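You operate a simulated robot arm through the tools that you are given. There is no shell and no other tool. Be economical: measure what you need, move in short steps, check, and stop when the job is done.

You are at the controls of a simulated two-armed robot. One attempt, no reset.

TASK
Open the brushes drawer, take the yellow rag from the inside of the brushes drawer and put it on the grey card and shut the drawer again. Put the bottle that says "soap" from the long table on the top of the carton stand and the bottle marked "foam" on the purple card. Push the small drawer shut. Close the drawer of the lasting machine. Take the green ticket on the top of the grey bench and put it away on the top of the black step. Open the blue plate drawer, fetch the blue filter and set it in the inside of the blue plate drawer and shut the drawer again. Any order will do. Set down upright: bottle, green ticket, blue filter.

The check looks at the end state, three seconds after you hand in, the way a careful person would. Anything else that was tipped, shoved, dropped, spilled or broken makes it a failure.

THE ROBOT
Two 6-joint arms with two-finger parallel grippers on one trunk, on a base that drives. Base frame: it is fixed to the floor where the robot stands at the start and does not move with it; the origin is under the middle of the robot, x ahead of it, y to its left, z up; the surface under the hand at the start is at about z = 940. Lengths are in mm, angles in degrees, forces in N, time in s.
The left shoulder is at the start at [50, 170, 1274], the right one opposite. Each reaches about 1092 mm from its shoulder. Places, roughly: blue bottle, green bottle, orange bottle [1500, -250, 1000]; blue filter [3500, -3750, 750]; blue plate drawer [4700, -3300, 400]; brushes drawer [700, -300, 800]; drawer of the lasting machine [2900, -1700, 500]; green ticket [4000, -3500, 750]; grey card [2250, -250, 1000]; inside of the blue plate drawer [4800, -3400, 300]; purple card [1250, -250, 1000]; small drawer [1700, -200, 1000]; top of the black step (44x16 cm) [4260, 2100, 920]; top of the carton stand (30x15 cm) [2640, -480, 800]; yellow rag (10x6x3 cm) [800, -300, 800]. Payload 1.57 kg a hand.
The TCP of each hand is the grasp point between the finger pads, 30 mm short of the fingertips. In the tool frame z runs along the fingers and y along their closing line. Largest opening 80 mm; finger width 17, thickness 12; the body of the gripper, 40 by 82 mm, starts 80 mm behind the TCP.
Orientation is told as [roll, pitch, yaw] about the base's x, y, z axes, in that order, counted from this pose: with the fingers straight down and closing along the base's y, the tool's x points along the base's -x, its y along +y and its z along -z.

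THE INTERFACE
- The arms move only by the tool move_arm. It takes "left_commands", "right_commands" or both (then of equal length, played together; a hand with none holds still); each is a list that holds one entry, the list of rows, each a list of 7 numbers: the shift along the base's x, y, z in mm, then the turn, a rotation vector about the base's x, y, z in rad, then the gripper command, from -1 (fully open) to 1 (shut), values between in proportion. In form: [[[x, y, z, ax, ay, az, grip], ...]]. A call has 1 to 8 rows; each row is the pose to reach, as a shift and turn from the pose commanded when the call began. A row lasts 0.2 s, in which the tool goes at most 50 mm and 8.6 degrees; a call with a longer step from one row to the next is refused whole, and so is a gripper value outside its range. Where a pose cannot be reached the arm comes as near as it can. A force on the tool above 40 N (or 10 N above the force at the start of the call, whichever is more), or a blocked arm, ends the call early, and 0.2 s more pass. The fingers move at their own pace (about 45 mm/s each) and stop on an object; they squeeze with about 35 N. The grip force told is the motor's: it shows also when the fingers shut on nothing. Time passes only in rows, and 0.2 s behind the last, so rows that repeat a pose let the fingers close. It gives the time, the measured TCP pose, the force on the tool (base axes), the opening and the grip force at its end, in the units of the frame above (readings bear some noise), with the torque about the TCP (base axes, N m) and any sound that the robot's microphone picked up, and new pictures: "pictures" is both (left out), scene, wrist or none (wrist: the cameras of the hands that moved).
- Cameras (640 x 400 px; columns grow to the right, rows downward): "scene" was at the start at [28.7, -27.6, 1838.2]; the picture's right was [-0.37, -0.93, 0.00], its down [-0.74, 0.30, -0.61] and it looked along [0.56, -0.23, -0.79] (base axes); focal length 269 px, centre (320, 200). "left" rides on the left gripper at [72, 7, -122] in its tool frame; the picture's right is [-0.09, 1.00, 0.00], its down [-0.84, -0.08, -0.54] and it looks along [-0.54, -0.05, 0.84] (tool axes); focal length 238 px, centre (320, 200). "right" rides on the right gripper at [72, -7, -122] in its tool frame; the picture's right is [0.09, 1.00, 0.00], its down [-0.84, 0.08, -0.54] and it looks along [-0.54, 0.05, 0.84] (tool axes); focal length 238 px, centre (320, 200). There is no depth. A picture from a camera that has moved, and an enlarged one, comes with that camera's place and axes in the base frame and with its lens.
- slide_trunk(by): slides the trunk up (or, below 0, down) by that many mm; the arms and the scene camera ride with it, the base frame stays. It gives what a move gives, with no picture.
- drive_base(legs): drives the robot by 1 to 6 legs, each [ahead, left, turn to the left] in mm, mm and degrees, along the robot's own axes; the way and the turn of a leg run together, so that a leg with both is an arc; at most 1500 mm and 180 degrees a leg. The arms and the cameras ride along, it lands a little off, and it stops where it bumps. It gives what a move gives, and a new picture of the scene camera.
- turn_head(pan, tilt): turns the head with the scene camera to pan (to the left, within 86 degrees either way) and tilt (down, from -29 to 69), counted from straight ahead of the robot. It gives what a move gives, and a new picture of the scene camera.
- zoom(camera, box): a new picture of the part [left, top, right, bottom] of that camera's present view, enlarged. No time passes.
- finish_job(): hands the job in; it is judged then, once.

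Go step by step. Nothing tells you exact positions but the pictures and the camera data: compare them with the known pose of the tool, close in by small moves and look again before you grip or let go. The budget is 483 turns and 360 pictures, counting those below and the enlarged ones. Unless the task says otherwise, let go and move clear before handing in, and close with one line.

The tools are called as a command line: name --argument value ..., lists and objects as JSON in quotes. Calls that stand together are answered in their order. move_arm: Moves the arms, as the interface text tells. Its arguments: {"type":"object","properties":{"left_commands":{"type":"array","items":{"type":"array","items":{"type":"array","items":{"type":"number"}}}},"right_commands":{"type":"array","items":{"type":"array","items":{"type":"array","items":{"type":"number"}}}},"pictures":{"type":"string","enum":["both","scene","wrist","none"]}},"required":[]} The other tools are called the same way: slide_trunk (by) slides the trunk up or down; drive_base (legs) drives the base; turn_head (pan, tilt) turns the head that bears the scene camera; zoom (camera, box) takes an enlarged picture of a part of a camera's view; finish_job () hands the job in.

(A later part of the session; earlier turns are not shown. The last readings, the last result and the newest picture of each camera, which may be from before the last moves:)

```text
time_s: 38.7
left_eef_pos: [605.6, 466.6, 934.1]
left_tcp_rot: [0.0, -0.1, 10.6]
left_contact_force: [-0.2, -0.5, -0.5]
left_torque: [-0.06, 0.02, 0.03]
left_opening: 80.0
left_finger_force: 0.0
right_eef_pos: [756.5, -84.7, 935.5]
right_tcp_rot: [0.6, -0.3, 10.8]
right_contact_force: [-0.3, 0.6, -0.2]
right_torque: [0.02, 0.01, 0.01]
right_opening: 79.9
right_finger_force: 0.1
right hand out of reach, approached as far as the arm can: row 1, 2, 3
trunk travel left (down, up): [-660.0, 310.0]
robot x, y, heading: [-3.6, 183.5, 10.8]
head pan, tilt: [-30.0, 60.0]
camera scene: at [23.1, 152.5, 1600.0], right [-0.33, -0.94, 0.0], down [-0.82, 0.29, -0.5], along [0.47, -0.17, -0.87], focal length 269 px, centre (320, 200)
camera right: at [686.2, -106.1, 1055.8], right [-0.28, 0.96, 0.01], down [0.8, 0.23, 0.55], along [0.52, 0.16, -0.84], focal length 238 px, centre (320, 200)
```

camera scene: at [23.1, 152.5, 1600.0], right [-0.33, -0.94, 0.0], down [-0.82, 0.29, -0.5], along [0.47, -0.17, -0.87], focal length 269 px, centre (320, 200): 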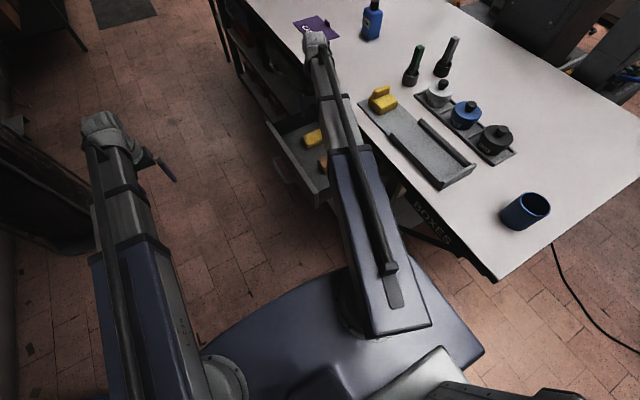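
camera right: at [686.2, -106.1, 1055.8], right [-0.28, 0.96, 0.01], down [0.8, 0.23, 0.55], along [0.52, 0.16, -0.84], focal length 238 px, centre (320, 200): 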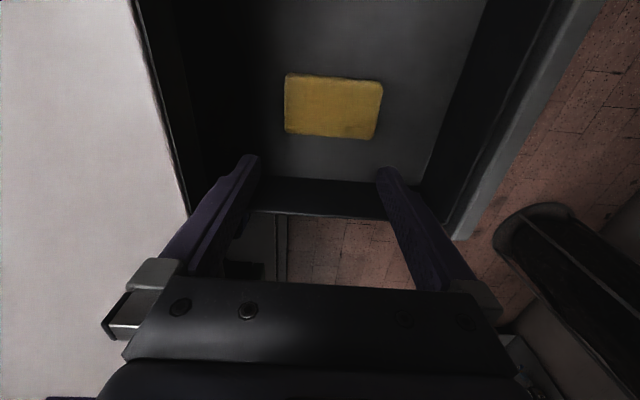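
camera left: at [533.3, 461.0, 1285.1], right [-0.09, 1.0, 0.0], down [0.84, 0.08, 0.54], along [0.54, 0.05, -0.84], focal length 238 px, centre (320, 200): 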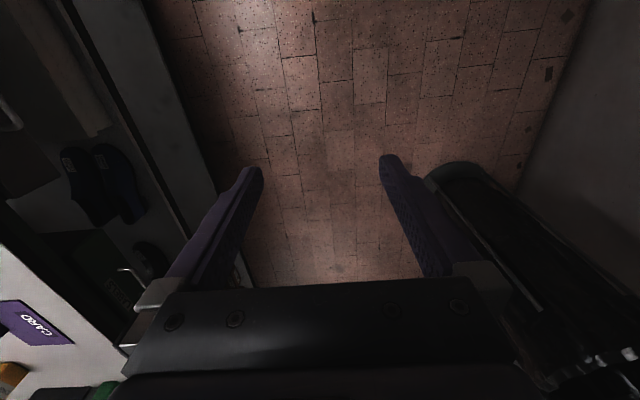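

Two views put the rag at about [731, -76] with its top near z 805. Its 60 mm side lies along the table, so I'll yaw the hand by 90°.

move_arm --right_commands '[[[-4, 2, 0, 0, 0, -0.145, -1], [-8, 4, 0, 0, 0, -0.29, -1], [-12, 6, 0, 0, 0, -0.435, -1], [-16, 8, 0, 0, 0, -0.58, -1], [-20, 9, 0, 0, 0, -0.725, -1], [-25, 9, 0, 0, 0, -0.87, -1], [-25, 9, 0, 0, 0, -1.015, -1], [-25, 9, 0, 0, 0, -1.16, -1]]]' --pictures "none"

move_arm --right_commands '[[[0, 0, 0, 0, 0, -0.145, -1], [0, 0, 0, 0, 0, -0.29, -1], [0, 0, 0, 0, 0, -0.415, -1]]]' --pictures "wrist"

```text
time_s: 40.5
left_eef_pos: [605.6, 467.0, 933.6]
left_tcp_rot: [-0.1, -0.2, 10.6]
left_contact_force: [0.1, -0.2, 0.6]
left_torque: [0.01, 0.02, -0.03]
left_opening: 80.1
left_finger_force: 0.1
right_eef_pos: [729.1, -72.3, 933.4]
right_tcp_rot: [0.4, -0.4, -55.9]
right_contact_force: [0.3, 0.8, 0.2]
right_torque: [-0.02, 0.01, 0.0]
right_opening: 79.9
right_finger_force: 0.0
trunk travel left (down, up): [-660.0, 310.0]
robot x, y, heading: [1.3, 179.2, 10.6]
head pan, tilt: [-30.0, 60.0]
```

```text
time_s: 41.3
left_eef_pos: [605.7, 467.2, 935.9]
left_tcp_rot: [-0.1, -0.2, 10.5]
left_contact_force: [-0.5, -0.6, -0.3]
left_torque: [-0.02, 0.0, -0.02]
left_opening: 80.1
left_finger_force: 0.0
right_eef_pos: [728.8, -72.2, 935.4]
right_tcp_rot: [0.5, -0.5, -79.7]
right_contact_force: [-0.3, 0.3, 0.5]
right_torque: [-0.01, 0.02, -0.02]
right_opening: 80.0
right_finger_force: 0.0
trunk travel left (down, up): [-660.0, 310.0]
robot x, y, heading: [2.9, 181.3, 10.6]
head pan, tilt: [-30.0, 60.0]
camera right: at [708.6, -2.4, 1056.0], right [0.96, 0.27, 0.01], down [0.22, -0.81, 0.55], along [0.15, -0.53, -0.84], focal length 238 px, centre (320, 200)
```

right: 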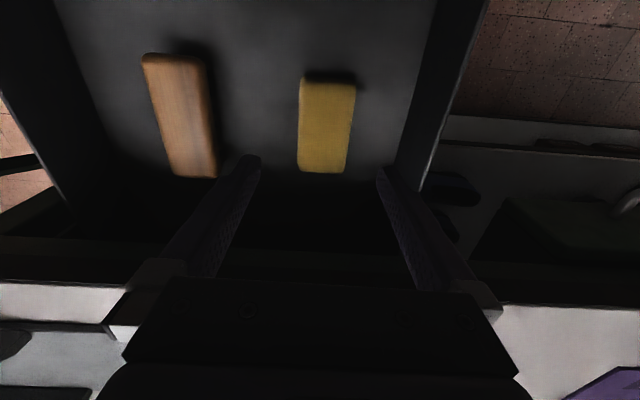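

The rag sits between the fingers, within a few mm. I'll descend part of the way and check.

move_arm --right_commands '[[[6, 2, 0, 0, 0, 0, -1]]]' --pictures "none"

slide_trunk --by -105

zoom --camera "right" --box '[0, 0, 640, 400]'

```text
time_s: 41.7
left_eef_pos: [605.5, 466.7, 933.9]
left_tcp_rot: [-0.1, -0.1, 10.6]
left_contact_force: [-0.3, 0.3, -0.9]
left_torque: [0.0, -0.01, 0.01]
left_opening: 80.0
left_finger_force: 0.1
right_eef_pos: [735.2, -70.5, 933.9]
right_tcp_rot: [0.4, -0.4, -79.5]
right_contact_force: [-0.2, -0.2, -0.2]
right_torque: [0.02, 0.0, -0.01]
right_opening: 80.0
right_finger_force: 0.1
trunk travel left (down, up): [-660.0, 310.0]
robot x, y, heading: [-1.4, 184.5, 11.0]
head pan, tilt: [-30.0, 60.0]
```

```text
time_s: 43.1
left_eef_pos: [605.5, 466.4, 829.8]
left_tcp_rot: [-0.1, -0.2, 10.6]
left_contact_force: [0.0, 0.1, 0.0]
left_torque: [0.02, -0.01, -0.02]
left_opening: 80.0
left_finger_force: 0.0
right_eef_pos: [736.1, -69.7, 831.0]
right_tcp_rot: [0.6, -0.4, -79.5]
right_contact_force: [-0.7, -1.2, 0.3]
right_torque: [0.01, 0.0, 0.01]
right_opening: 79.8
right_finger_force: 0.1
trunk travel left (down, up): [-555.0, 415.0]
robot x, y, heading: [0.7, 181.5, 10.6]
head pan, tilt: [-30.0, 60.0]
```

```text
1.00 times, centred on (320, 200) of right (not enlarged: the box is as wide or as high as the picture)
camera zoom: at [714.5, -0.3, 951.2], right [0.96, 0.27, 0.01], down [0.22, -0.81, 0.55], along [0.16, -0.53, -0.84], focal length 238 px, centre (320, 200)
```

zoom: 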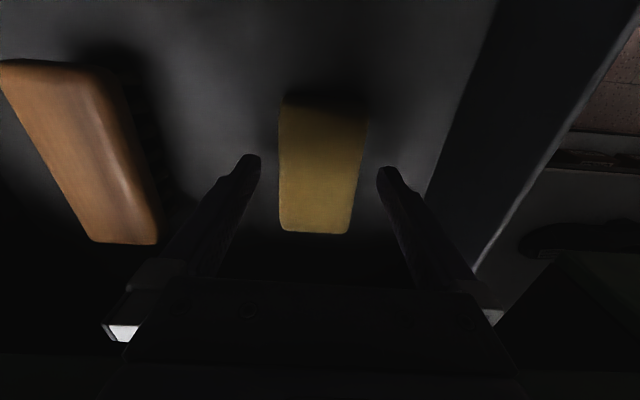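

The rag top seems to be near z 790, so the drawer floor is around 760. I'll go down another 33 mm and grip.

slide_trunk --by -33

move_arm --right_commands '[[[2, 1, 0, 0, 0, 0, -0.5], [2, 1, 0, 0, 0, 0, 0.2], [2, 1, 0, 0, 0, 0, 0.8], [2, 1, 0, 0, 0, 0, 1], [2, 1, 0, 0, 0, 0, 1]]]' --pictures "wrist"

```text
time_s: 43.6
left_eef_pos: [604.7, 466.4, 809.3]
left_tcp_rot: [-0.1, -0.2, 10.5]
left_contact_force: [0.3, 0.3, -0.6]
left_torque: [-0.01, 0.05, 0.02]
left_opening: 80.1
left_finger_force: 0.0
right_eef_pos: [733.3, -70.2, 810.1]
right_tcp_rot: [0.1, -0.4, -79.4]
right_contact_force: [-0.2, 1.7, 27.9]
right_torque: [0.03, 1.26, -0.02]
right_opening: 79.7
right_finger_force: 0.0
trunk travel left (down, up): [-533.0, 437.0]
robot x, y, heading: [1.7, 183.8, 10.9]
head pan, tilt: [-30.0, 60.0]
stopped: the force on the tool passed its limit at 444 N (the readings are from after the stop); the commanded pose is now the measured one
```

```text
time_s: 44.8
left_eef_pos: [605.4, 465.6, 808.6]
left_tcp_rot: [-0.1, -0.3, 10.7]
left_contact_force: [0.0, -0.8, -0.3]
left_torque: [0.01, -0.03, -0.01]
left_opening: 79.9
left_finger_force: 0.1
right_eef_pos: [735.2, -70.0, 808.7]
right_tcp_rot: [0.2, -0.4, -79.6]
right_contact_force: [-11.3, -3.7, 23.4]
right_torque: [-0.02, 1.09, 0.09]
right_opening: 57.0
right_finger_force: 27.0
trunk travel left (down, up): [-533.0, 437.0]
robot x, y, heading: [1.9, 178.7, 10.8]
head pan, tilt: [-30.0, 60.0]
camera right: at [714.9, 0.8, 930.3], right [0.96, 0.27, 0.0], down [0.23, -0.81, 0.55], along [0.15, -0.53, -0.84], focal length 238 px, centre (320, 200)
```

right: 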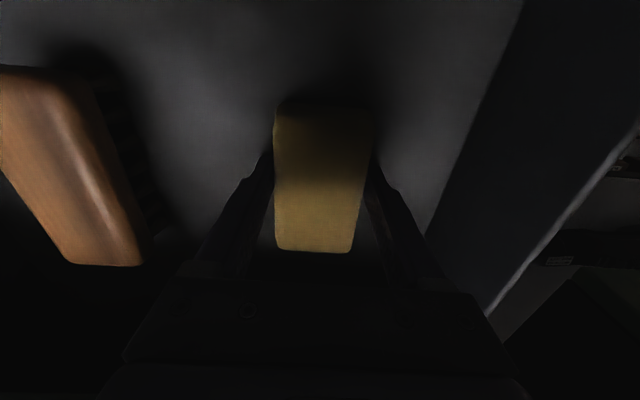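

I touched the drawer floor at z 780, and the rag is gripped at 57 mm. I'll lift it.

slide_trunk --by 200

zoom --camera "right" --box '[0, 0, 640, 400]'

```text
time_s: 47.0
left_eef_pos: [606.0, 466.9, 1007.7]
left_tcp_rot: [-0.2, -0.2, 10.6]
left_contact_force: [-0.4, -0.3, 0.5]
left_torque: [0.02, -0.02, -0.01]
left_opening: 80.2
left_finger_force: 0.1
right_eef_pos: [737.1, -68.8, 1007.9]
right_tcp_rot: [0.1, -0.4, -79.5]
right_contact_force: [0.5, -0.1, -0.6]
right_torque: [-0.02, 0.0, 0.03]
right_opening: 56.9
right_finger_force: 34.6
trunk travel left (down, up): [-733.0, 237.0]
robot x, y, heading: [0.6, 182.5, 10.8]
head pan, tilt: [-30.0, 60.0]
```

```text
1.00 times, centred on (320, 200) of right (not enlarged: the box is as wide or as high as the picture)
camera zoom: at [717.1, 0.7, 1128.6], right [0.96, 0.27, 0.0], down [0.23, -0.81, 0.55], along [0.15, -0.53, -0.84], focal length 238 px, centre (320, 200)
```

zoom: 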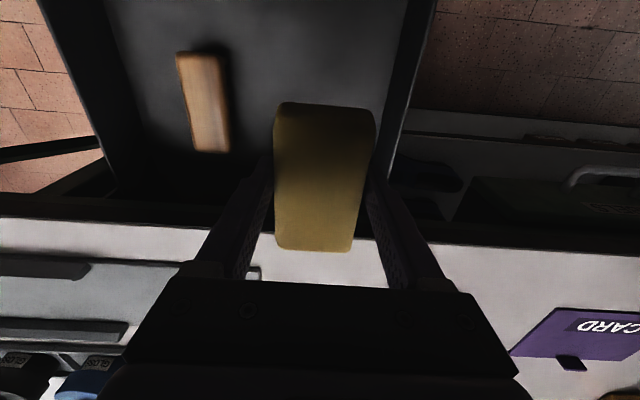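

The rag is held. I'll leave the drawer open for now, sidestep clear of it and drive along the aisle toward the grey card.

drive_base --legs '[[0, 200, 0], [1100, 0, 0]]'

turn_head --pan -35 --tilt 35

```text
time_s: 53.8
left_eef_pos: [1646.6, 874.8, 1007.1]
left_tcp_rot: [-0.1, -0.2, 10.9]
left_contact_force: [-0.6, -0.2, 0.2]
left_torque: [0.0, 0.02, 0.02]
left_opening: 80.0
left_finger_force: 0.0
right_eef_pos: [1779.2, 339.6, 1006.8]
right_tcp_rot: [0.1, -0.4, -79.1]
right_contact_force: [0.1, -1.3, -1.0]
right_torque: [0.0, 0.02, -0.02]
right_opening: 56.9
right_finger_force: 34.5
trunk travel left (down, up): [-733.0, 237.0]
robot x, y, heading: [1036.5, 590.2, 10.7]
head pan, tilt: [-30.0, 60.0]
camera scene: at [1065.4, 558.2, 1672.7], right [-0.33, -0.95, 0.0], down [-0.82, 0.28, -0.5], along [0.47, -0.16, -0.87], focal length 269 px, centre (320, 200)
```

scene: 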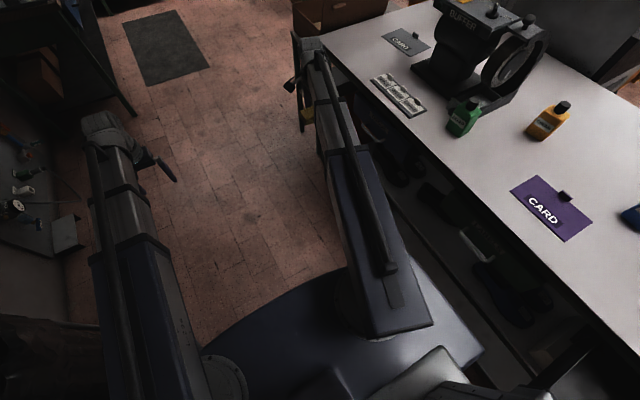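

```text
time_s: 54.7
left_eef_pos: [1645.8, 873.2, 1007.7]
left_tcp_rot: [-0.1, -0.2, 11.0]
left_contact_force: [-0.2, -0.5, 0.0]
left_torque: [-0.01, -0.04, 0.01]
left_opening: 80.0
left_finger_force: 0.1
right_eef_pos: [1779.7, 340.2, 1008.0]
right_tcp_rot: [0.1, -0.4, -79.0]
right_contact_force: [-0.9, -0.8, 0.3]
right_torque: [0.07, 0.0, -0.02]
right_opening: 56.7
right_finger_force: 34.9
trunk travel left (down, up): [-733.0, 237.0]
robot x, y, heading: [1040.0, 586.3, 10.6]
head pan, tilt: [-35.0, 35.0]
camera scene: at [1082.4, 544.0, 1706.9], right [-0.41, -0.91, 0.0], down [-0.52, 0.23, -0.82], along [0.75, -0.33, -0.57], focal length 269 px, centre (320, 200)
```

scene: 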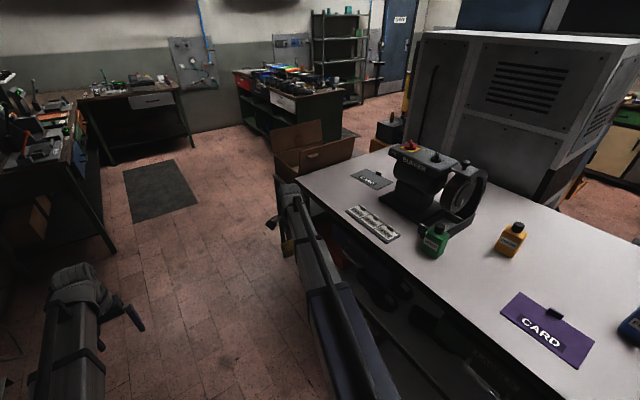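

The grey card is at about [2155, -255], behind the buffer machine. I'll raise the trunk and drive alongside it.

slide_trunk --by 180

drive_base --legs '[[780, 0, 0], [0, -110, 0]]'

turn_head --pan -60 --tilt 50

```text
time_s: 56.7
left_eef_pos: [1646.4, 874.9, 1186.5]
left_tcp_rot: [-0.1, -0.2, 10.9]
left_contact_force: [0.6, 0.1, 0.0]
left_torque: [0.0, 0.0, 0.01]
left_opening: 80.0
left_finger_force: 0.1
right_eef_pos: [1779.9, 339.8, 1187.2]
right_tcp_rot: [0.2, -0.4, -79.1]
right_contact_force: [-0.9, 0.5, -0.4]
right_torque: [0.02, 0.04, -0.01]
right_opening: 56.7
right_finger_force: 35.2
trunk travel left (down, up): [-913.0, 57.0]
robot x, y, heading: [1038.6, 586.0, 11.0]
head pan, tilt: [-35.0, 35.0]
```

```text
time_s: 61.7
left_eef_pos: [2432.8, 928.2, 1188.1]
left_tcp_rot: [0.0, -0.2, 11.4]
left_contact_force: [0.8, 0.4, -0.2]
left_torque: [0.05, 0.0, 0.0]
left_opening: 79.7
left_finger_force: 0.1
right_eef_pos: [2572.1, 393.7, 1187.0]
right_tcp_rot: [0.1, -0.2, -78.6]
right_contact_force: [-0.3, -0.7, -1.6]
right_torque: [0.01, 0.0, -0.03]
right_opening: 57.0
right_finger_force: 35.4
trunk travel left (down, up): [-913.0, 57.0]
robot x, y, heading: [1833.1, 632.1, 11.6]
head pan, tilt: [-35.0, 35.0]
camera scene: at [1872.3, 590.4, 1887.0], right [-0.4, -0.92, 0.0], down [-0.53, 0.23, -0.82], along [0.75, -0.33, -0.57], focal length 269 px, centre (320, 200)
```

scene: 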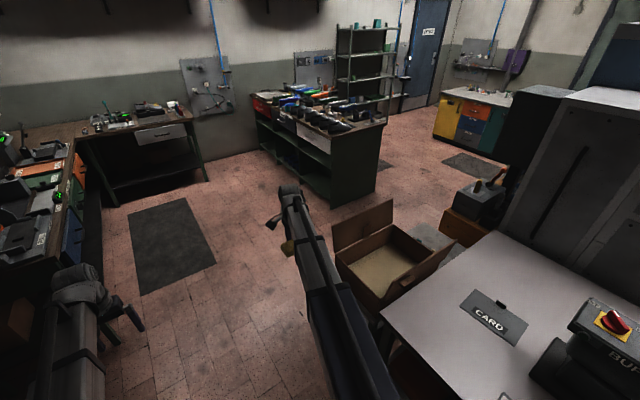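

```text
time_s: 62.6
left_eef_pos: [2432.8, 928.8, 1187.1]
left_tcp_rot: [-0.1, -0.2, 11.5]
left_contact_force: [-0.5, 0.1, 0.4]
left_torque: [0.0, -0.02, 0.03]
left_opening: 80.3
left_finger_force: 0.1
right_eef_pos: [2570.5, 395.6, 1187.1]
right_tcp_rot: [0.1, -0.4, -78.5]
right_contact_force: [0.1, -0.3, -0.8]
right_torque: [-0.01, 0.0, -0.03]
right_opening: 56.8
right_finger_force: 35.2
trunk travel left (down, up): [-913.0, 57.0]
robot x, y, heading: [1832.3, 632.0, 11.6]
head pan, tilt: [-60.0, 50.0]
camera scene: at [1842.5, 569.6, 1865.3], right [-0.75, -0.66, 0.0], down [-0.51, 0.57, -0.64], along [0.43, -0.48, -0.77], focal length 269 px, centre (320, 200)
```

scene: 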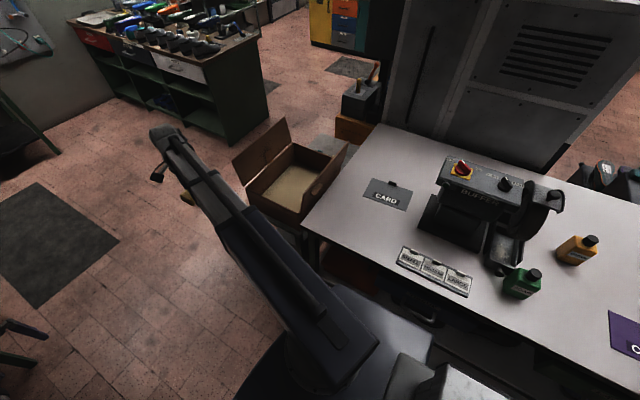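

The grey plate beyond the box, near [2662, -485, 800], looks like the carton stand. I'll zoom in on it and on the card.

zoom --camera "scene" --box '[300, 80, 460, 230]'

```text
2.67 times, centred on (380, 155) of scene
camera zoom: at [1842.5, 569.6, 1865.3], right [-0.75, -0.66, 0.0], down [-0.51, 0.57, -0.64], along [0.43, -0.48, -0.77], focal length 718 px, centre (160, 320)
```

zoom: 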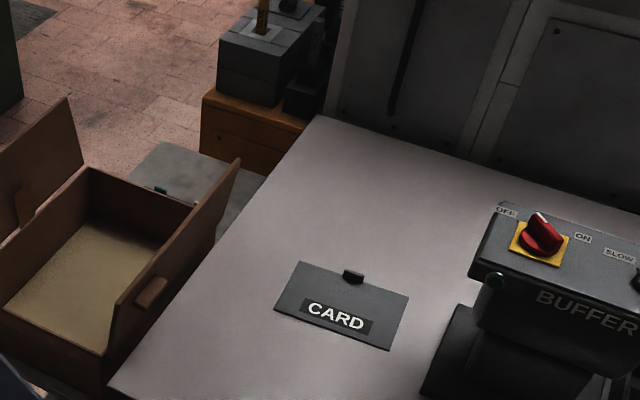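

The grey card is about 185×125 mm, centred near [2150, -241] and turned 16°. I'll swing the rag above it, turning it lengthwise on the way.

move_arm --right_commands '[[[-26, -40, 0, 0, 0, 0.103, 1], [-52, -80, 0, 0, 0, 0.206, 1], [-78, -120, 0, 0, 0, 0.309, 1], [-104, -160, 0, 0, 0, 0.412, 1], [-130, -200, 0, 0, 0, 0.515, 1], [-156, -240, 0, 0, 0, 0.618, 1], [-182, -280, 0, 0, 0, 0.721, 1], [-208, -318, 0, 0, 0, 0.824, 1]]]' --pictures "none"

move_arm --right_commands '[[[-26, -40, 0, 0, 0, 0.103, 1], [-52, -80, 0, 0, 0, 0.206, 1], [-78, -120, 0, 0, 0, 0.309, 1], [-104, -160, 0, 0, 0, 0.412, 1], [-130, -200, 0, 0, 0, 0.515, 1], [-156, -240, 0, 0, 0, 0.618, 1], [-182, -280, 0, 0, 0, 0.721, 1], [-212, -318, 0, 0, 0, 0.824, 1]]]' --pictures "both"

```text
time_s: 64.4
left_eef_pos: [2433.1, 927.7, 1187.3]
left_tcp_rot: [0.0, -0.2, 11.6]
left_contact_force: [-0.3, -0.5, 0.4]
left_torque: [0.0, 0.04, 0.0]
left_opening: 80.0
left_finger_force: 0.0
right_eef_pos: [2363.5, 78.9, 1188.0]
right_tcp_rot: [0.2, -0.4, -31.2]
right_contact_force: [0.4, -0.6, 0.0]
right_torque: [0.03, -0.01, 0.03]
right_opening: 56.7
right_finger_force: 35.0
trunk travel left (down, up): [-913.0, 57.0]
robot x, y, heading: [1832.5, 637.6, 11.7]
head pan, tilt: [-60.0, 50.0]
```

```text
time_s: 66.2
left_eef_pos: [2432.0, 927.8, 1188.1]
left_tcp_rot: [0.0, -0.1, 11.5]
left_contact_force: [-0.4, -0.5, 0.1]
left_torque: [0.01, 0.01, 0.01]
left_opening: 79.8
left_finger_force: 0.1
right_eef_pos: [2146.6, -241.7, 1186.7]
right_tcp_rot: [0.2, -0.3, 16.1]
right_contact_force: [-0.3, 0.7, -0.2]
right_torque: [0.01, -0.02, -0.03]
right_opening: 56.8
right_finger_force: 34.5
trunk travel left (down, up): [-913.0, 57.0]
robot x, y, heading: [1831.0, 634.3, 11.7]
head pan, tilt: [-60.0, 50.0]
camera scene: at [1841.4, 568.1, 1865.2], right [-0.75, -0.66, 0.0], down [-0.51, 0.57, -0.64], along [0.43, -0.48, -0.77], focal length 269 px, centre (320, 200)
camera right: at [2079.1, -268.2, 1308.1], right [-0.36, 0.93, 0.0], down [0.78, 0.3, 0.55], along [0.51, 0.2, -0.84], focal length 238 px, centre (320, 200)
```

scene: 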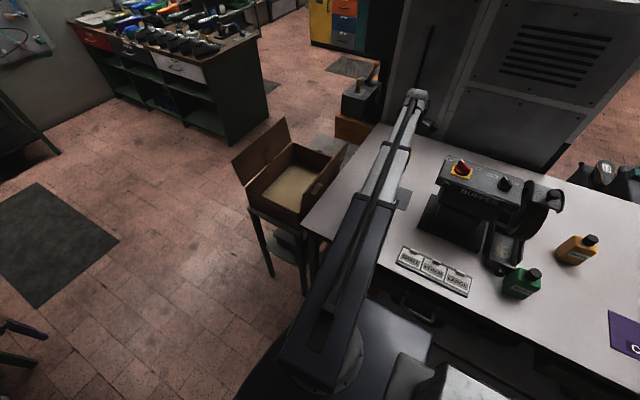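
right: 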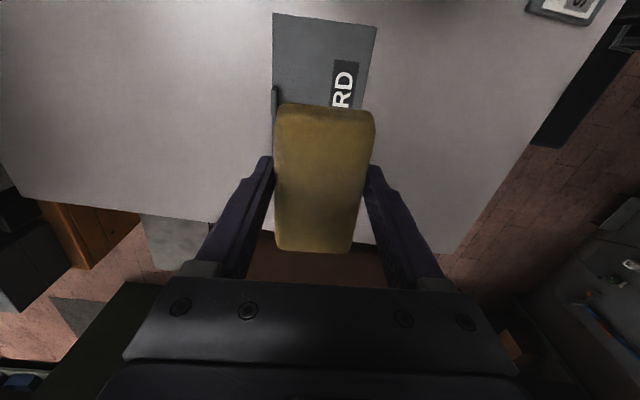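

The rag is over the card. I'll lower it to just above the surface.

slide_trunk --by -205

slide_trunk --by -8

zoom --camera "right" --box '[0, 0, 640, 400]'

```text
time_s: 68.4
left_eef_pos: [2433.1, 928.1, 983.0]
left_tcp_rot: [0.0, -0.1, 11.5]
left_contact_force: [0.0, -0.2, -0.1]
left_torque: [0.05, 0.04, 0.01]
left_opening: 79.9
left_finger_force: 0.1
right_eef_pos: [2146.9, -240.0, 983.0]
right_tcp_rot: [0.0, -0.4, 15.9]
right_contact_force: [-0.1, -0.5, -0.2]
right_torque: [0.04, -0.01, 0.02]
right_opening: 57.0
right_finger_force: 34.8
trunk travel left (down, up): [-708.0, 262.0]
robot x, y, heading: [1829.1, 636.2, 11.5]
head pan, tilt: [-60.0, 50.0]
```

```text
time_s: 69.0
left_eef_pos: [2432.2, 929.4, 974.1]
left_tcp_rot: [-0.1, -0.2, 11.5]
left_contact_force: [0.5, 0.9, 0.4]
left_torque: [0.02, 0.01, -0.02]
left_opening: 80.1
left_finger_force: 0.0
right_eef_pos: [2147.5, -240.2, 974.2]
right_tcp_rot: [0.0, -0.3, 16.0]
right_contact_force: [-0.3, -0.7, 1.3]
right_torque: [0.01, 0.0, 0.03]
right_opening: 56.7
right_finger_force: 34.9
trunk travel left (down, up): [-700.0, 270.0]
robot x, y, heading: [1827.6, 636.4, 11.4]
head pan, tilt: [-60.0, 50.0]
```

```text
1.00 times, centred on (320, 200) of right (not enlarged: the box is as wide or as high as the picture)
camera zoom: at [2079.7, -266.8, 1095.5], right [-0.36, 0.93, 0.0], down [0.78, 0.3, 0.55], along [0.51, 0.2, -0.84], focal length 238 px, centre (320, 200)
```

zoom: 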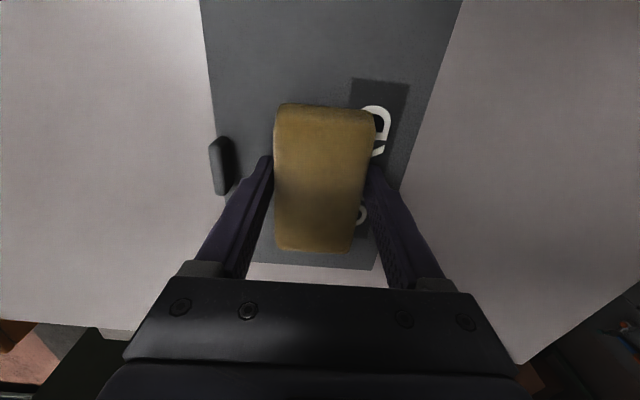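

I'll shift slightly toward the card centre, lower the last few millimetres and release.

move_arm --right_commands '[[[-16, -5, 0, 0, 0, 0, 1]]]' --pictures "none"

slide_trunk --by -4

move_arm --right_commands '[[[0, 0, 0, 0, 0, 0, 0.5], [0, 0, 0, 0, 0, 0, 0], [0, 0, 0, 0, 0, 0, -0.5], [0, 0, 0, 0, 0, 0, -1], [0, 0, 0, 0, 0, 0, -1]]]' --pictures "none"

slide_trunk --by 215

zoom --camera "right" --box '[0, 0, 640, 400]'

```text
time_s: 69.4
left_eef_pos: [2432.4, 927.7, 975.4]
left_tcp_rot: [-0.1, -0.2, 11.5]
left_contact_force: [0.8, 0.0, 0.0]
left_torque: [0.01, 0.0, -0.03]
left_opening: 79.9
left_finger_force: 0.1
right_eef_pos: [2131.8, -245.4, 974.2]
right_tcp_rot: [0.1, -0.4, 15.9]
right_contact_force: [0.1, 0.5, 0.7]
right_torque: [-0.01, 0.0, 0.0]
right_opening: 56.8
right_finger_force: 35.1
trunk travel left (down, up): [-700.0, 270.0]
robot x, y, heading: [1834.2, 633.6, 11.6]
head pan, tilt: [-60.0, 50.0]
```

```text
time_s: 70.0
left_eef_pos: [2433.1, 930.9, 970.5]
left_tcp_rot: [-0.2, -0.2, 11.4]
left_contact_force: [0.8, 0.1, -0.9]
left_torque: [0.0, -0.04, -0.01]
left_opening: 80.2
left_finger_force: 0.1
right_eef_pos: [2130.7, -243.6, 974.3]
right_tcp_rot: [0.0, -0.4, 16.0]
right_contact_force: [-0.1, 0.2, 26.9]
right_torque: [0.29, -0.07, 0.05]
right_opening: 56.8
right_finger_force: 34.7
trunk travel left (down, up): [-696.0, 274.0]
robot x, y, heading: [1832.9, 633.8, 11.5]
head pan, tilt: [-60.0, 50.0]
stopped: the force on the tool passed its limit at 41 N (the readings are from after the stop); the commanded pose is now the measured one
```

```text
time_s: 71.2
left_eef_pos: [2431.3, 929.9, 971.7]
left_tcp_rot: [-0.3, -0.3, 11.5]
left_contact_force: [0.0, 0.3, -0.9]
left_torque: [0.01, 0.0, -0.01]
left_opening: 79.9
left_finger_force: 0.1
right_eef_pos: [2131.1, -246.2, 972.9]
right_tcp_rot: [-0.3, -0.4, 16.0]
right_contact_force: [3.2, -8.7, 33.5]
right_torque: [0.37, 0.14, -0.01]
right_opening: 67.4
right_finger_force: 0.1
trunk travel left (down, up): [-696.0, 274.0]
robot x, y, heading: [1829.5, 632.4, 11.6]
head pan, tilt: [-60.0, 50.0]
```

```text
time_s: 73.5
left_eef_pos: [2433.9, 928.1, 1185.8]
left_tcp_rot: [-0.1, -0.2, 11.6]
left_contact_force: [-0.3, 0.2, 0.0]
left_torque: [0.01, 0.0, -0.02]
left_opening: 80.0
left_finger_force: 0.1
right_eef_pos: [2131.5, -246.1, 1185.8]
right_tcp_rot: [0.0, -0.4, 15.9]
right_contact_force: [-0.3, -0.2, 0.2]
right_torque: [0.01, -0.02, 0.03]
right_opening: 79.8
right_finger_force: 0.0
trunk travel left (down, up): [-911.0, 59.0]
robot x, y, heading: [1830.8, 637.3, 11.6]
head pan, tilt: [-60.0, 50.0]
```

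```text
1.00 times, centred on (320, 200) of right (not enlarged: the box is as wide or as high as the picture)
camera zoom: at [2063.7, -272.9, 1307.3], right [-0.36, 0.93, 0.0], down [0.78, 0.3, 0.55], along [0.51, 0.2, -0.84], focal length 238 px, centre (320, 200)
```

zoom: 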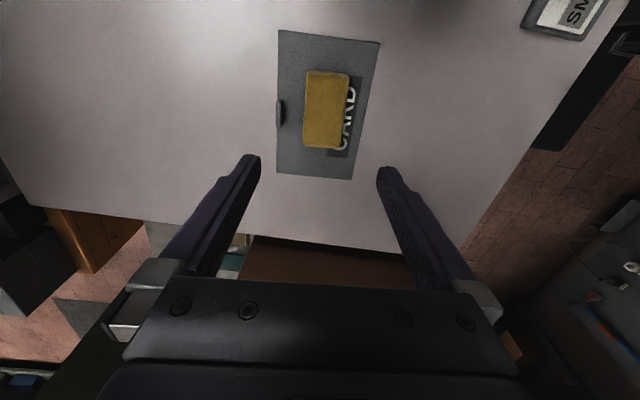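

The rag is centred on the card. Now I'll look at the labelled strip, the bottles and the machine drawer.

zoom --camera "scene" --box '[390, 150, 630, 310]'

zoom --camera "scene" --box '[220, 100, 380, 300]'

```text
2.50 times, centred on (510, 230) of scene
camera zoom: at [1842.5, 569.2, 1863.9], right [-0.75, -0.66, 0.0], down [-0.51, 0.57, -0.64], along [0.43, -0.48, -0.77], focal length 673 px, centre (-155, 125)
```

zoom: 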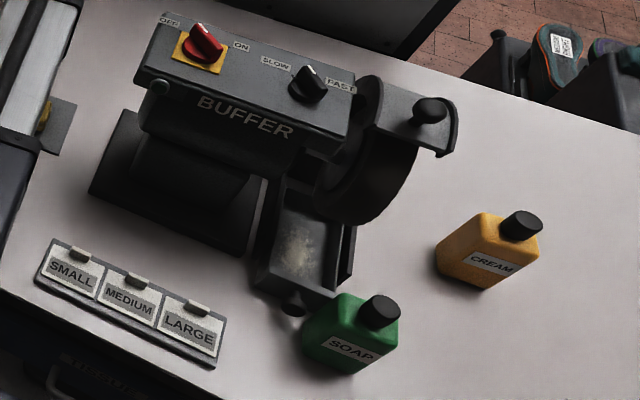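

```text
2.00 times, centred on (300, 200) of scene
camera zoom: at [1842.5, 569.2, 1863.9], right [-0.75, -0.66, 0.0], down [-0.51, 0.57, -0.64], along [0.43, -0.48, -0.77], focal length 538 px, centre (360, 200)
```

zoom: 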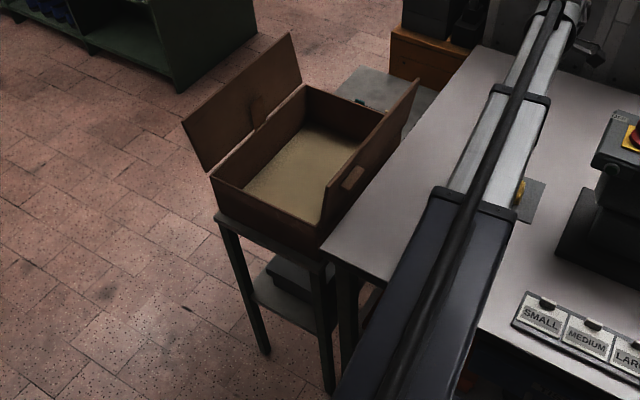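

Soap is the green bottle, and the buffer's dust tray with its knob is the small drawer, still open. I'll swing the hand clear of the machine and drive back to reach the bottles.

move_arm --right_commands '[[[30, 33, 0, 0, 0, 0, -1], [60, 66, 0, 0, 0, 0, -1], [90, 99, 0, 0, 0, 0, -1], [120, 132, 0, 0, 0, 0, -1], [150, 165, 0, 0, 0, 0, -1], [180, 198, 0, 0, 0, 0, -1], [210, 231, 0, 0, 0, 0, -1], [240, 264, 0, 0, 0, 0, -1]]]' --pictures "none"

move_arm --right_commands '[[[30, 33, 0, 0, 0, 0, -1], [60, 66, 0, 0, 0, 0, -1], [90, 99, 0, 0, 0, 0, -1], [120, 132, 0, 0, 0, 0, -1]]]' --pictures "wrist"

```text
time_s: 75.3
left_eef_pos: [2432.7, 929.4, 1185.5]
left_tcp_rot: [-0.1, -0.1, 11.5]
left_contact_force: [0.2, 0.1, -0.5]
left_torque: [0.02, 0.03, -0.01]
left_opening: 80.1
left_finger_force: 0.0
right_eef_pos: [2371.4, 17.5, 1186.5]
right_tcp_rot: [-0.2, -0.4, 15.7]
right_contact_force: [0.1, 0.8, 0.5]
right_torque: [0.03, -0.04, -0.03]
right_opening: 79.8
right_finger_force: 0.0
trunk travel left (down, up): [-911.0, 59.0]
robot x, y, heading: [1834.2, 636.0, 11.6]
head pan, tilt: [-60.0, 50.0]
```

```text
time_s: 76.3
left_eef_pos: [2433.8, 929.1, 1185.4]
left_tcp_rot: [-0.1, -0.1, 11.6]
left_contact_force: [0.2, -1.1, 0.1]
left_torque: [0.01, 0.01, -0.04]
left_opening: 79.9
left_finger_force: 0.1
right_eef_pos: [2490.1, 150.3, 1187.2]
right_tcp_rot: [-0.2, -0.4, 15.8]
right_contact_force: [-0.6, -0.3, -0.4]
right_torque: [-0.05, 0.03, 0.0]
right_opening: 79.9
right_finger_force: 0.0
trunk travel left (down, up): [-911.0, 59.0]
robot x, y, heading: [1831.7, 636.7, 11.6]
head pan, tilt: [-60.0, 50.0]
camera right: at [2421.7, 123.5, 1307.4], right [-0.36, 0.93, 0.0], down [0.78, 0.3, 0.55], along [0.51, 0.2, -0.84], focal length 238 px, centre (320, 200)
```

right: 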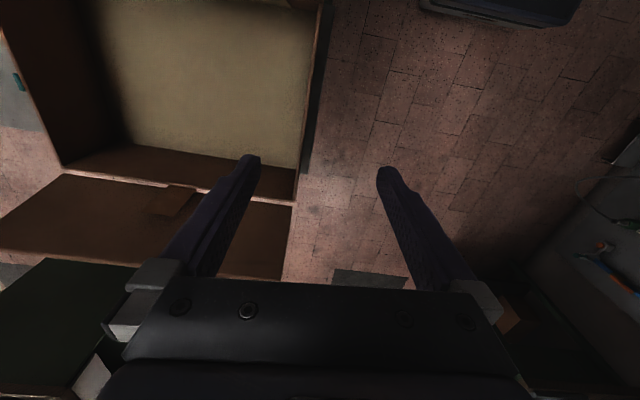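

drive_base --legs '[[-650, 0, -1]]'

turn_head --pan -55 --tilt 50

zoom --camera "scene" --box '[200, 50, 440, 230]'

```text
time_s: 79.9
left_eef_pos: [1805.3, 791.5, 1186.6]
left_tcp_rot: [0.0, -0.2, 10.0]
left_contact_force: [0.7, -0.2, -1.1]
left_torque: [0.01, -0.01, -0.01]
left_opening: 80.2
left_finger_force: 0.1
right_eef_pos: [1841.3, 10.8, 1186.3]
right_tcp_rot: [0.0, -0.4, 14.3]
right_contact_force: [0.0, -0.1, 0.5]
right_torque: [0.01, 0.0, -0.02]
right_opening: 80.1
right_finger_force: 0.0
trunk travel left (down, up): [-911.0, 59.0]
robot x, y, heading: [1194.4, 513.6, 10.1]
head pan, tilt: [-60.0, 50.0]
camera scene: at [1205.7, 447.8, 1864.0], right [-0.77, -0.64, 0.0], down [-0.49, 0.59, -0.64], along [0.41, -0.49, -0.77], focal length 269 px, centre (320, 200)
```

scene: 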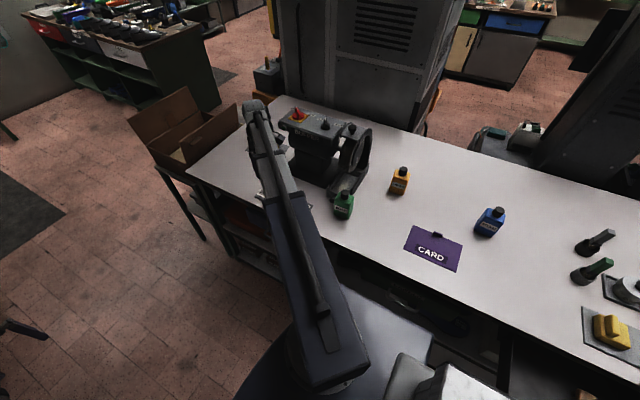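

```text
time_s: 80.5
left_eef_pos: [1805.6, 790.7, 1184.9]
left_tcp_rot: [-0.2, -0.2, 10.0]
left_contact_force: [-0.4, -0.3, 0.0]
left_torque: [0.02, 0.0, -0.02]
left_opening: 79.8
left_finger_force: 0.1
right_eef_pos: [1842.2, 10.4, 1186.2]
right_tcp_rot: [0.0, -0.4, 14.3]
right_contact_force: [-0.9, -0.5, -0.2]
right_torque: [0.0, 0.01, 0.01]
right_opening: 80.4
right_finger_force: 0.1
trunk travel left (down, up): [-911.0, 59.0]
robot x, y, heading: [1196.3, 514.1, 9.9]
head pan, tilt: [-55.0, 50.0]
camera scene: at [1211.5, 452.6, 1864.0], right [-0.71, -0.71, 0.0], down [-0.54, 0.54, -0.64], along [0.45, -0.45, -0.77], focal length 269 px, centre (320, 200)
```

scene: 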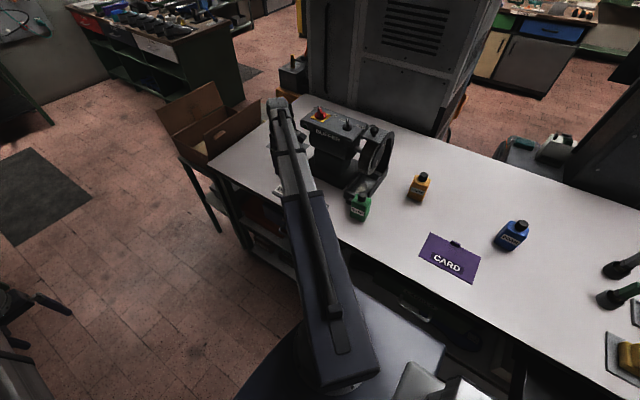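

```text
2.22 times, centred on (320, 140) of scene
camera zoom: at [1211.5, 452.6, 1864.0], right [-0.71, -0.71, 0.0], down [-0.54, 0.54, -0.64], along [0.45, -0.45, -0.77], focal length 598 px, centre (320, 333)
```

zoom: 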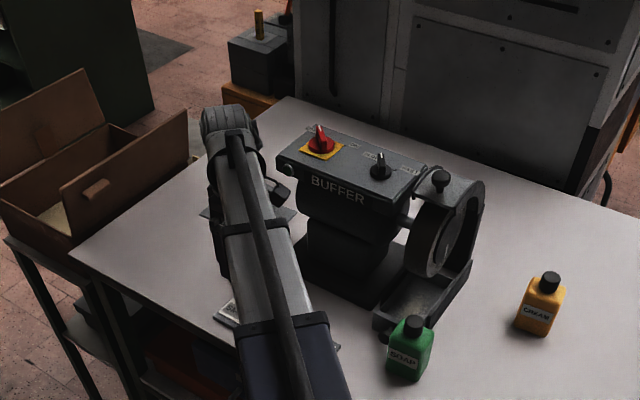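

Two views put the soap cap at about [1588, -163, 1063], with the knob about 70 mm from it in +x. I'll bring the hand around to the aisle side of the bottle first.

move_arm --right_commands '[[[-47, 0, 0, 0, 0, 0, -1], [-94, 0, 0, 0, 0, 0, -1], [-141, 0, 0, 0, 0, 0, -1], [-188, -20, 0, 0, 0, 0, -1], [-230, -45, 0, 0, 0, 0, -1], [-260, -75, 0, 0, 0, 0, -1]]]' --pictures "wrist"

```text
refused: row 4 steps farther than a row can; nothing moved
```

move_arm --right_commands '[[[-47, 0, 0, 0, 0, 0, -1], [-94, 0, 0, 0, 0, 0, -1], [-141, 0, 0, 0, 0, 0, -1], [-181, -20, 0, 0, 0, 0, -1], [-221, -45, 0, 0, 0, 0, -1], [-255, -75, 0, 0, 0, 0, -1]]]' --pictures "wrist"

```text
time_s: 82.0
left_eef_pos: [1806.6, 790.5, 1186.8]
left_tcp_rot: [-0.1, -0.2, 10.0]
left_contact_force: [0.0, -0.2, 0.1]
left_torque: [0.01, 0.01, 0.0]
left_opening: 80.1
left_finger_force: 0.0
right_eef_pos: [1590.4, -65.0, 1184.9]
right_tcp_rot: [0.1, -0.4, 14.3]
right_contact_force: [0.5, -1.6, 0.8]
right_torque: [0.03, -0.04, 0.01]
right_opening: 80.0
right_finger_force: 0.0
trunk travel left (down, up): [-911.0, 59.0]
robot x, y, heading: [1193.9, 510.2, 9.8]
head pan, tilt: [-55.0, 50.0]
camera right: at [1520.8, -89.6, 1307.2], right [-0.34, 0.94, 0.0], down [0.79, 0.28, 0.55], along [0.52, 0.18, -0.84], focal length 238 px, centre (320, 200)
```

right: 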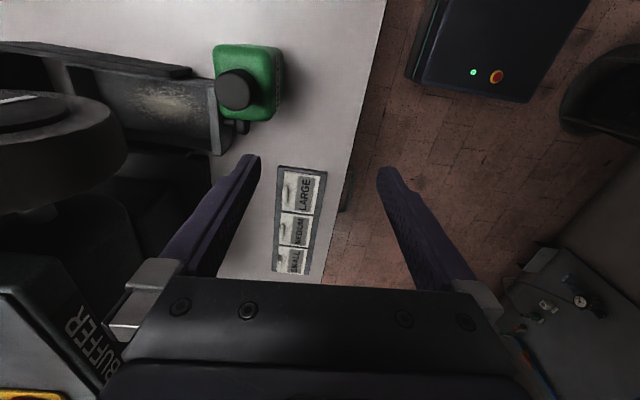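

The wrist view shows the bottle clearly, and the drawer slides along the table's normal. I'll move over the bottle, with the fingers closing along the table's normal.

move_arm --right_commands '[[[-3, -40, 0, 0, 0, 0.05, -1], [-7, -87, 0, 0, 0, 0.1, -1]]]' --pictures "wrist"

zoom --camera "scene" --box '[240, 80, 480, 240]'

```text
time_s: 82.5
left_eef_pos: [1807.3, 791.7, 1186.0]
left_tcp_rot: [0.0, -0.2, 10.0]
left_contact_force: [0.4, 0.2, -1.2]
left_torque: [0.0, 0.01, 0.01]
left_opening: 80.1
left_finger_force: 0.1
right_eef_pos: [1579.1, -153.3, 1184.6]
right_tcp_rot: [-0.1, -0.3, 20.1]
right_contact_force: [-0.4, 1.7, 0.1]
right_torque: [-0.01, 0.02, 0.03]
right_opening: 79.9
right_finger_force: 0.0
trunk travel left (down, up): [-911.0, 59.0]
robot x, y, heading: [1197.3, 516.4, 9.8]
head pan, tilt: [-55.0, 50.0]
camera right: at [1513.8, -185.4, 1307.1], right [-0.43, 0.9, 0.0], down [0.76, 0.36, 0.55], along [0.49, 0.23, -0.84], focal length 238 px, centre (320, 200)
```

right: 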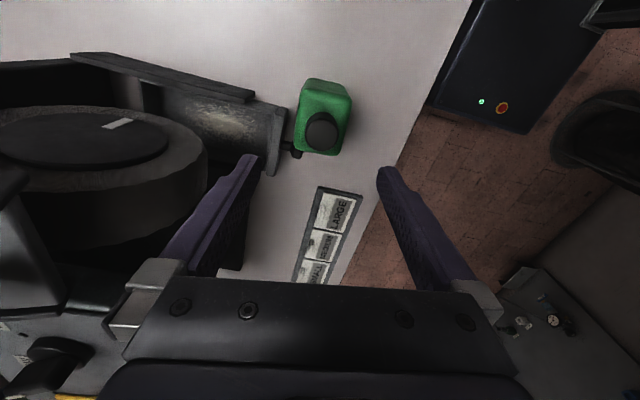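

```text
2.50 times, centred on (360, 160) of scene
camera zoom: at [1211.7, 451.7, 1864.0], right [-0.71, -0.71, 0.0], down [-0.54, 0.54, -0.64], along [0.45, -0.45, -0.77], focal length 673 px, centre (220, 300)
```

zoom: 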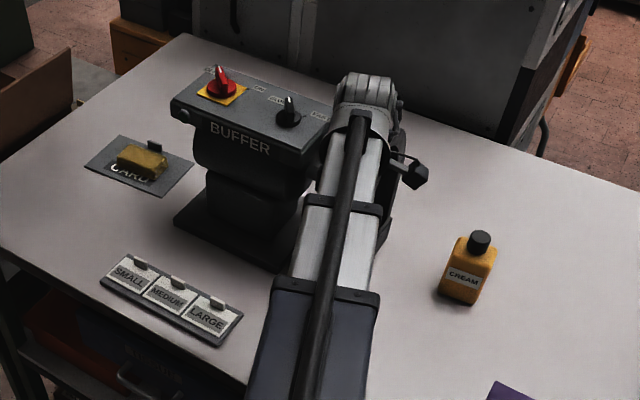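

The bottle is aligned with the table, so I'll turn back to yaw 10 and lower in stages.

move_arm --right_commands '[[[-1, 0, 0, 0, 0, -0.09, -1], [-1, 0, 0, 0, 0, -0.17, -1]]]' --pictures "none"

slide_trunk --by -100

zoom --camera "right" --box '[0, 0, 640, 400]'

```text
time_s: 83.2
left_eef_pos: [1805.8, 790.0, 1186.2]
left_tcp_rot: [-0.2, -0.1, 10.0]
left_contact_force: [0.0, -0.4, 0.7]
left_torque: [0.0, -0.02, -0.03]
left_opening: 80.0
left_finger_force: 0.0
right_eef_pos: [1578.0, -152.6, 1186.8]
right_tcp_rot: [-0.1, -0.5, 10.2]
right_contact_force: [-0.2, 0.5, 0.2]
right_torque: [-0.04, 0.0, 0.0]
right_opening: 80.2
right_finger_force: 0.1
trunk travel left (down, up): [-911.0, 59.0]
robot x, y, heading: [1198.3, 513.5, 10.1]
head pan, tilt: [-55.0, 50.0]
```

```text
time_s: 84.5
left_eef_pos: [1806.5, 791.5, 1086.6]
left_tcp_rot: [-0.1, -0.3, 10.0]
left_contact_force: [0.4, -0.3, -0.8]
left_torque: [-0.02, 0.05, 0.0]
left_opening: 80.0
left_finger_force: 0.0
right_eef_pos: [1578.3, -152.1, 1086.4]
right_tcp_rot: [0.0, -0.4, 10.3]
right_contact_force: [-0.1, 1.0, -0.3]
right_torque: [0.0, 0.03, 0.01]
right_opening: 79.9
right_finger_force: 0.1
trunk travel left (down, up): [-811.0, 159.0]
robot x, y, heading: [1197.9, 516.8, 10.1]
head pan, tilt: [-55.0, 50.0]
```

```text
1.00 times, centred on (320, 200) of right (not enlarged: the box is as wide or as high as the picture)
camera zoom: at [1508.0, -172.3, 1207.5], right [-0.27, 0.96, 0.0], down [0.81, 0.23, 0.55], along [0.53, 0.15, -0.84], focal length 238 px, centre (320, 200)
```

zoom: 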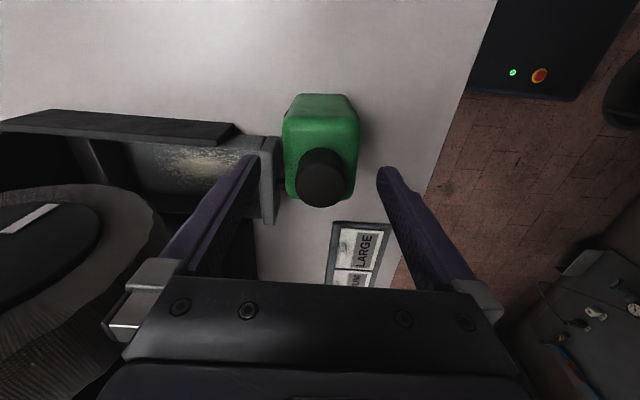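

The tray's front panel is very close on the inner side. I'll grip about 18 mm toward -u with a narrower opening, so the finger clears the panel.

move_arm --right_commands '[[[-17.7, -2.5, 0, 0, 0, 0, -0.72]]]' --pictures "none"

slide_trunk --by -50

zoom --camera "right" --box '[0, 0, 640, 400]'

```text
time_s: 84.9
left_eef_pos: [1806.7, 790.9, 1086.1]
left_tcp_rot: [0.0, -0.1, 10.0]
left_contact_force: [0.4, -0.6, 0.6]
left_torque: [-0.03, -0.03, -0.01]
left_opening: 80.0
left_finger_force: 0.1
right_eef_pos: [1561.0, -156.0, 1086.3]
right_tcp_rot: [0.0, -0.4, 10.3]
right_contact_force: [0.1, -0.4, -0.5]
right_torque: [-0.03, -0.02, -0.02]
right_opening: 68.8
right_finger_force: 0.1
trunk travel left (down, up): [-811.0, 159.0]
robot x, y, heading: [1199.8, 514.4, 9.9]
head pan, tilt: [-55.0, 50.0]
```

```text
time_s: 85.8
left_eef_pos: [1806.7, 791.9, 1036.4]
left_tcp_rot: [-0.2, -0.2, 9.9]
left_contact_force: [0.1, -0.8, -0.1]
left_torque: [-0.01, 0.0, 0.01]
left_opening: 80.0
left_finger_force: 0.1
right_eef_pos: [1561.1, -156.2, 1036.3]
right_tcp_rot: [0.0, -0.4, 10.4]
right_contact_force: [0.4, -0.4, 1.0]
right_torque: [-0.02, 0.0, 0.0]
right_opening: 68.5
right_finger_force: 0.0
trunk travel left (down, up): [-761.0, 209.0]
robot x, y, heading: [1197.2, 514.8, 10.0]
head pan, tilt: [-55.0, 50.0]
```

```text
1.00 times, centred on (320, 200) of right (not enlarged: the box is as wide or as high as the picture)
camera zoom: at [1490.5, -175.4, 1157.5], right [-0.27, 0.96, 0.0], down [0.81, 0.23, 0.55], along [0.53, 0.15, -0.84], focal length 238 px, centre (320, 200)
```

zoom: 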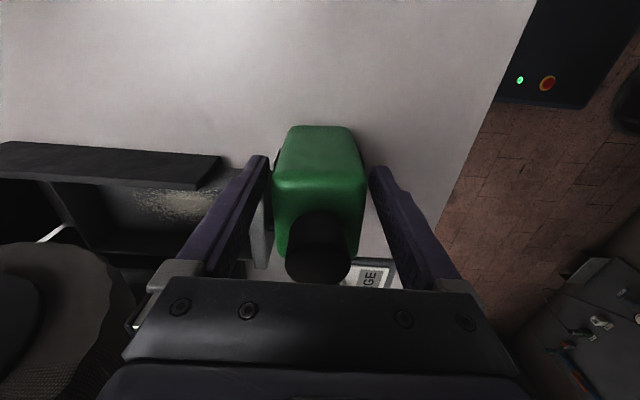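

slide_trunk --by -25

slide_trunk --by -17

zoom --camera "right" --box '[0, 0, 640, 400]'

```text
time_s: 86.5
left_eef_pos: [1807.1, 790.6, 1011.0]
left_tcp_rot: [-0.2, -0.3, 10.1]
left_contact_force: [-0.4, 0.8, -0.1]
left_torque: [-0.04, 0.02, -0.02]
left_opening: 80.0
left_finger_force: 0.0
right_eef_pos: [1560.9, -155.3, 1011.4]
right_tcp_rot: [0.0, -0.4, 10.3]
right_contact_force: [-0.6, 0.5, 0.9]
right_torque: [0.01, -0.02, -0.01]
right_opening: 68.7
right_finger_force: 0.1
trunk travel left (down, up): [-736.0, 234.0]
robot x, y, heading: [1197.6, 512.8, 10.1]
head pan, tilt: [-55.0, 50.0]
```

```text
time_s: 87.1
left_eef_pos: [1805.5, 791.3, 996.4]
left_tcp_rot: [-0.1, -0.3, 9.9]
left_contact_force: [0.7, 0.0, 0.7]
left_torque: [0.01, 0.01, -0.02]
left_opening: 80.2
left_finger_force: 0.0
right_eef_pos: [1560.9, -156.1, 996.1]
right_tcp_rot: [-0.1, -0.6, 10.3]
right_contact_force: [0.0, 0.5, 21.9]
right_torque: [0.16, -0.14, -0.04]
right_opening: 68.7
right_finger_force: 0.2
trunk travel left (down, up): [-721.0, 249.0]
robot x, y, heading: [1196.9, 511.4, 9.9]
head pan, tilt: [-55.0, 50.0]
stopped: the force on the tool passed its limit at 91 N (the readings are from after the stop); the commanded pose is now the measured one
```

```text
1.00 times, centred on (320, 200) of right (not enlarged: the box is as wide or as high as the picture)
camera zoom: at [1490.4, -175.4, 1117.8], right [-0.27, 0.96, 0.0], down [0.8, 0.23, 0.55], along [0.53, 0.14, -0.84], focal length 238 px, centre (320, 200)
```

zoom: 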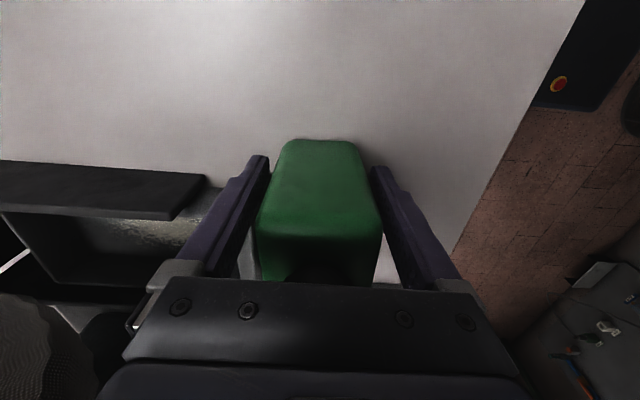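

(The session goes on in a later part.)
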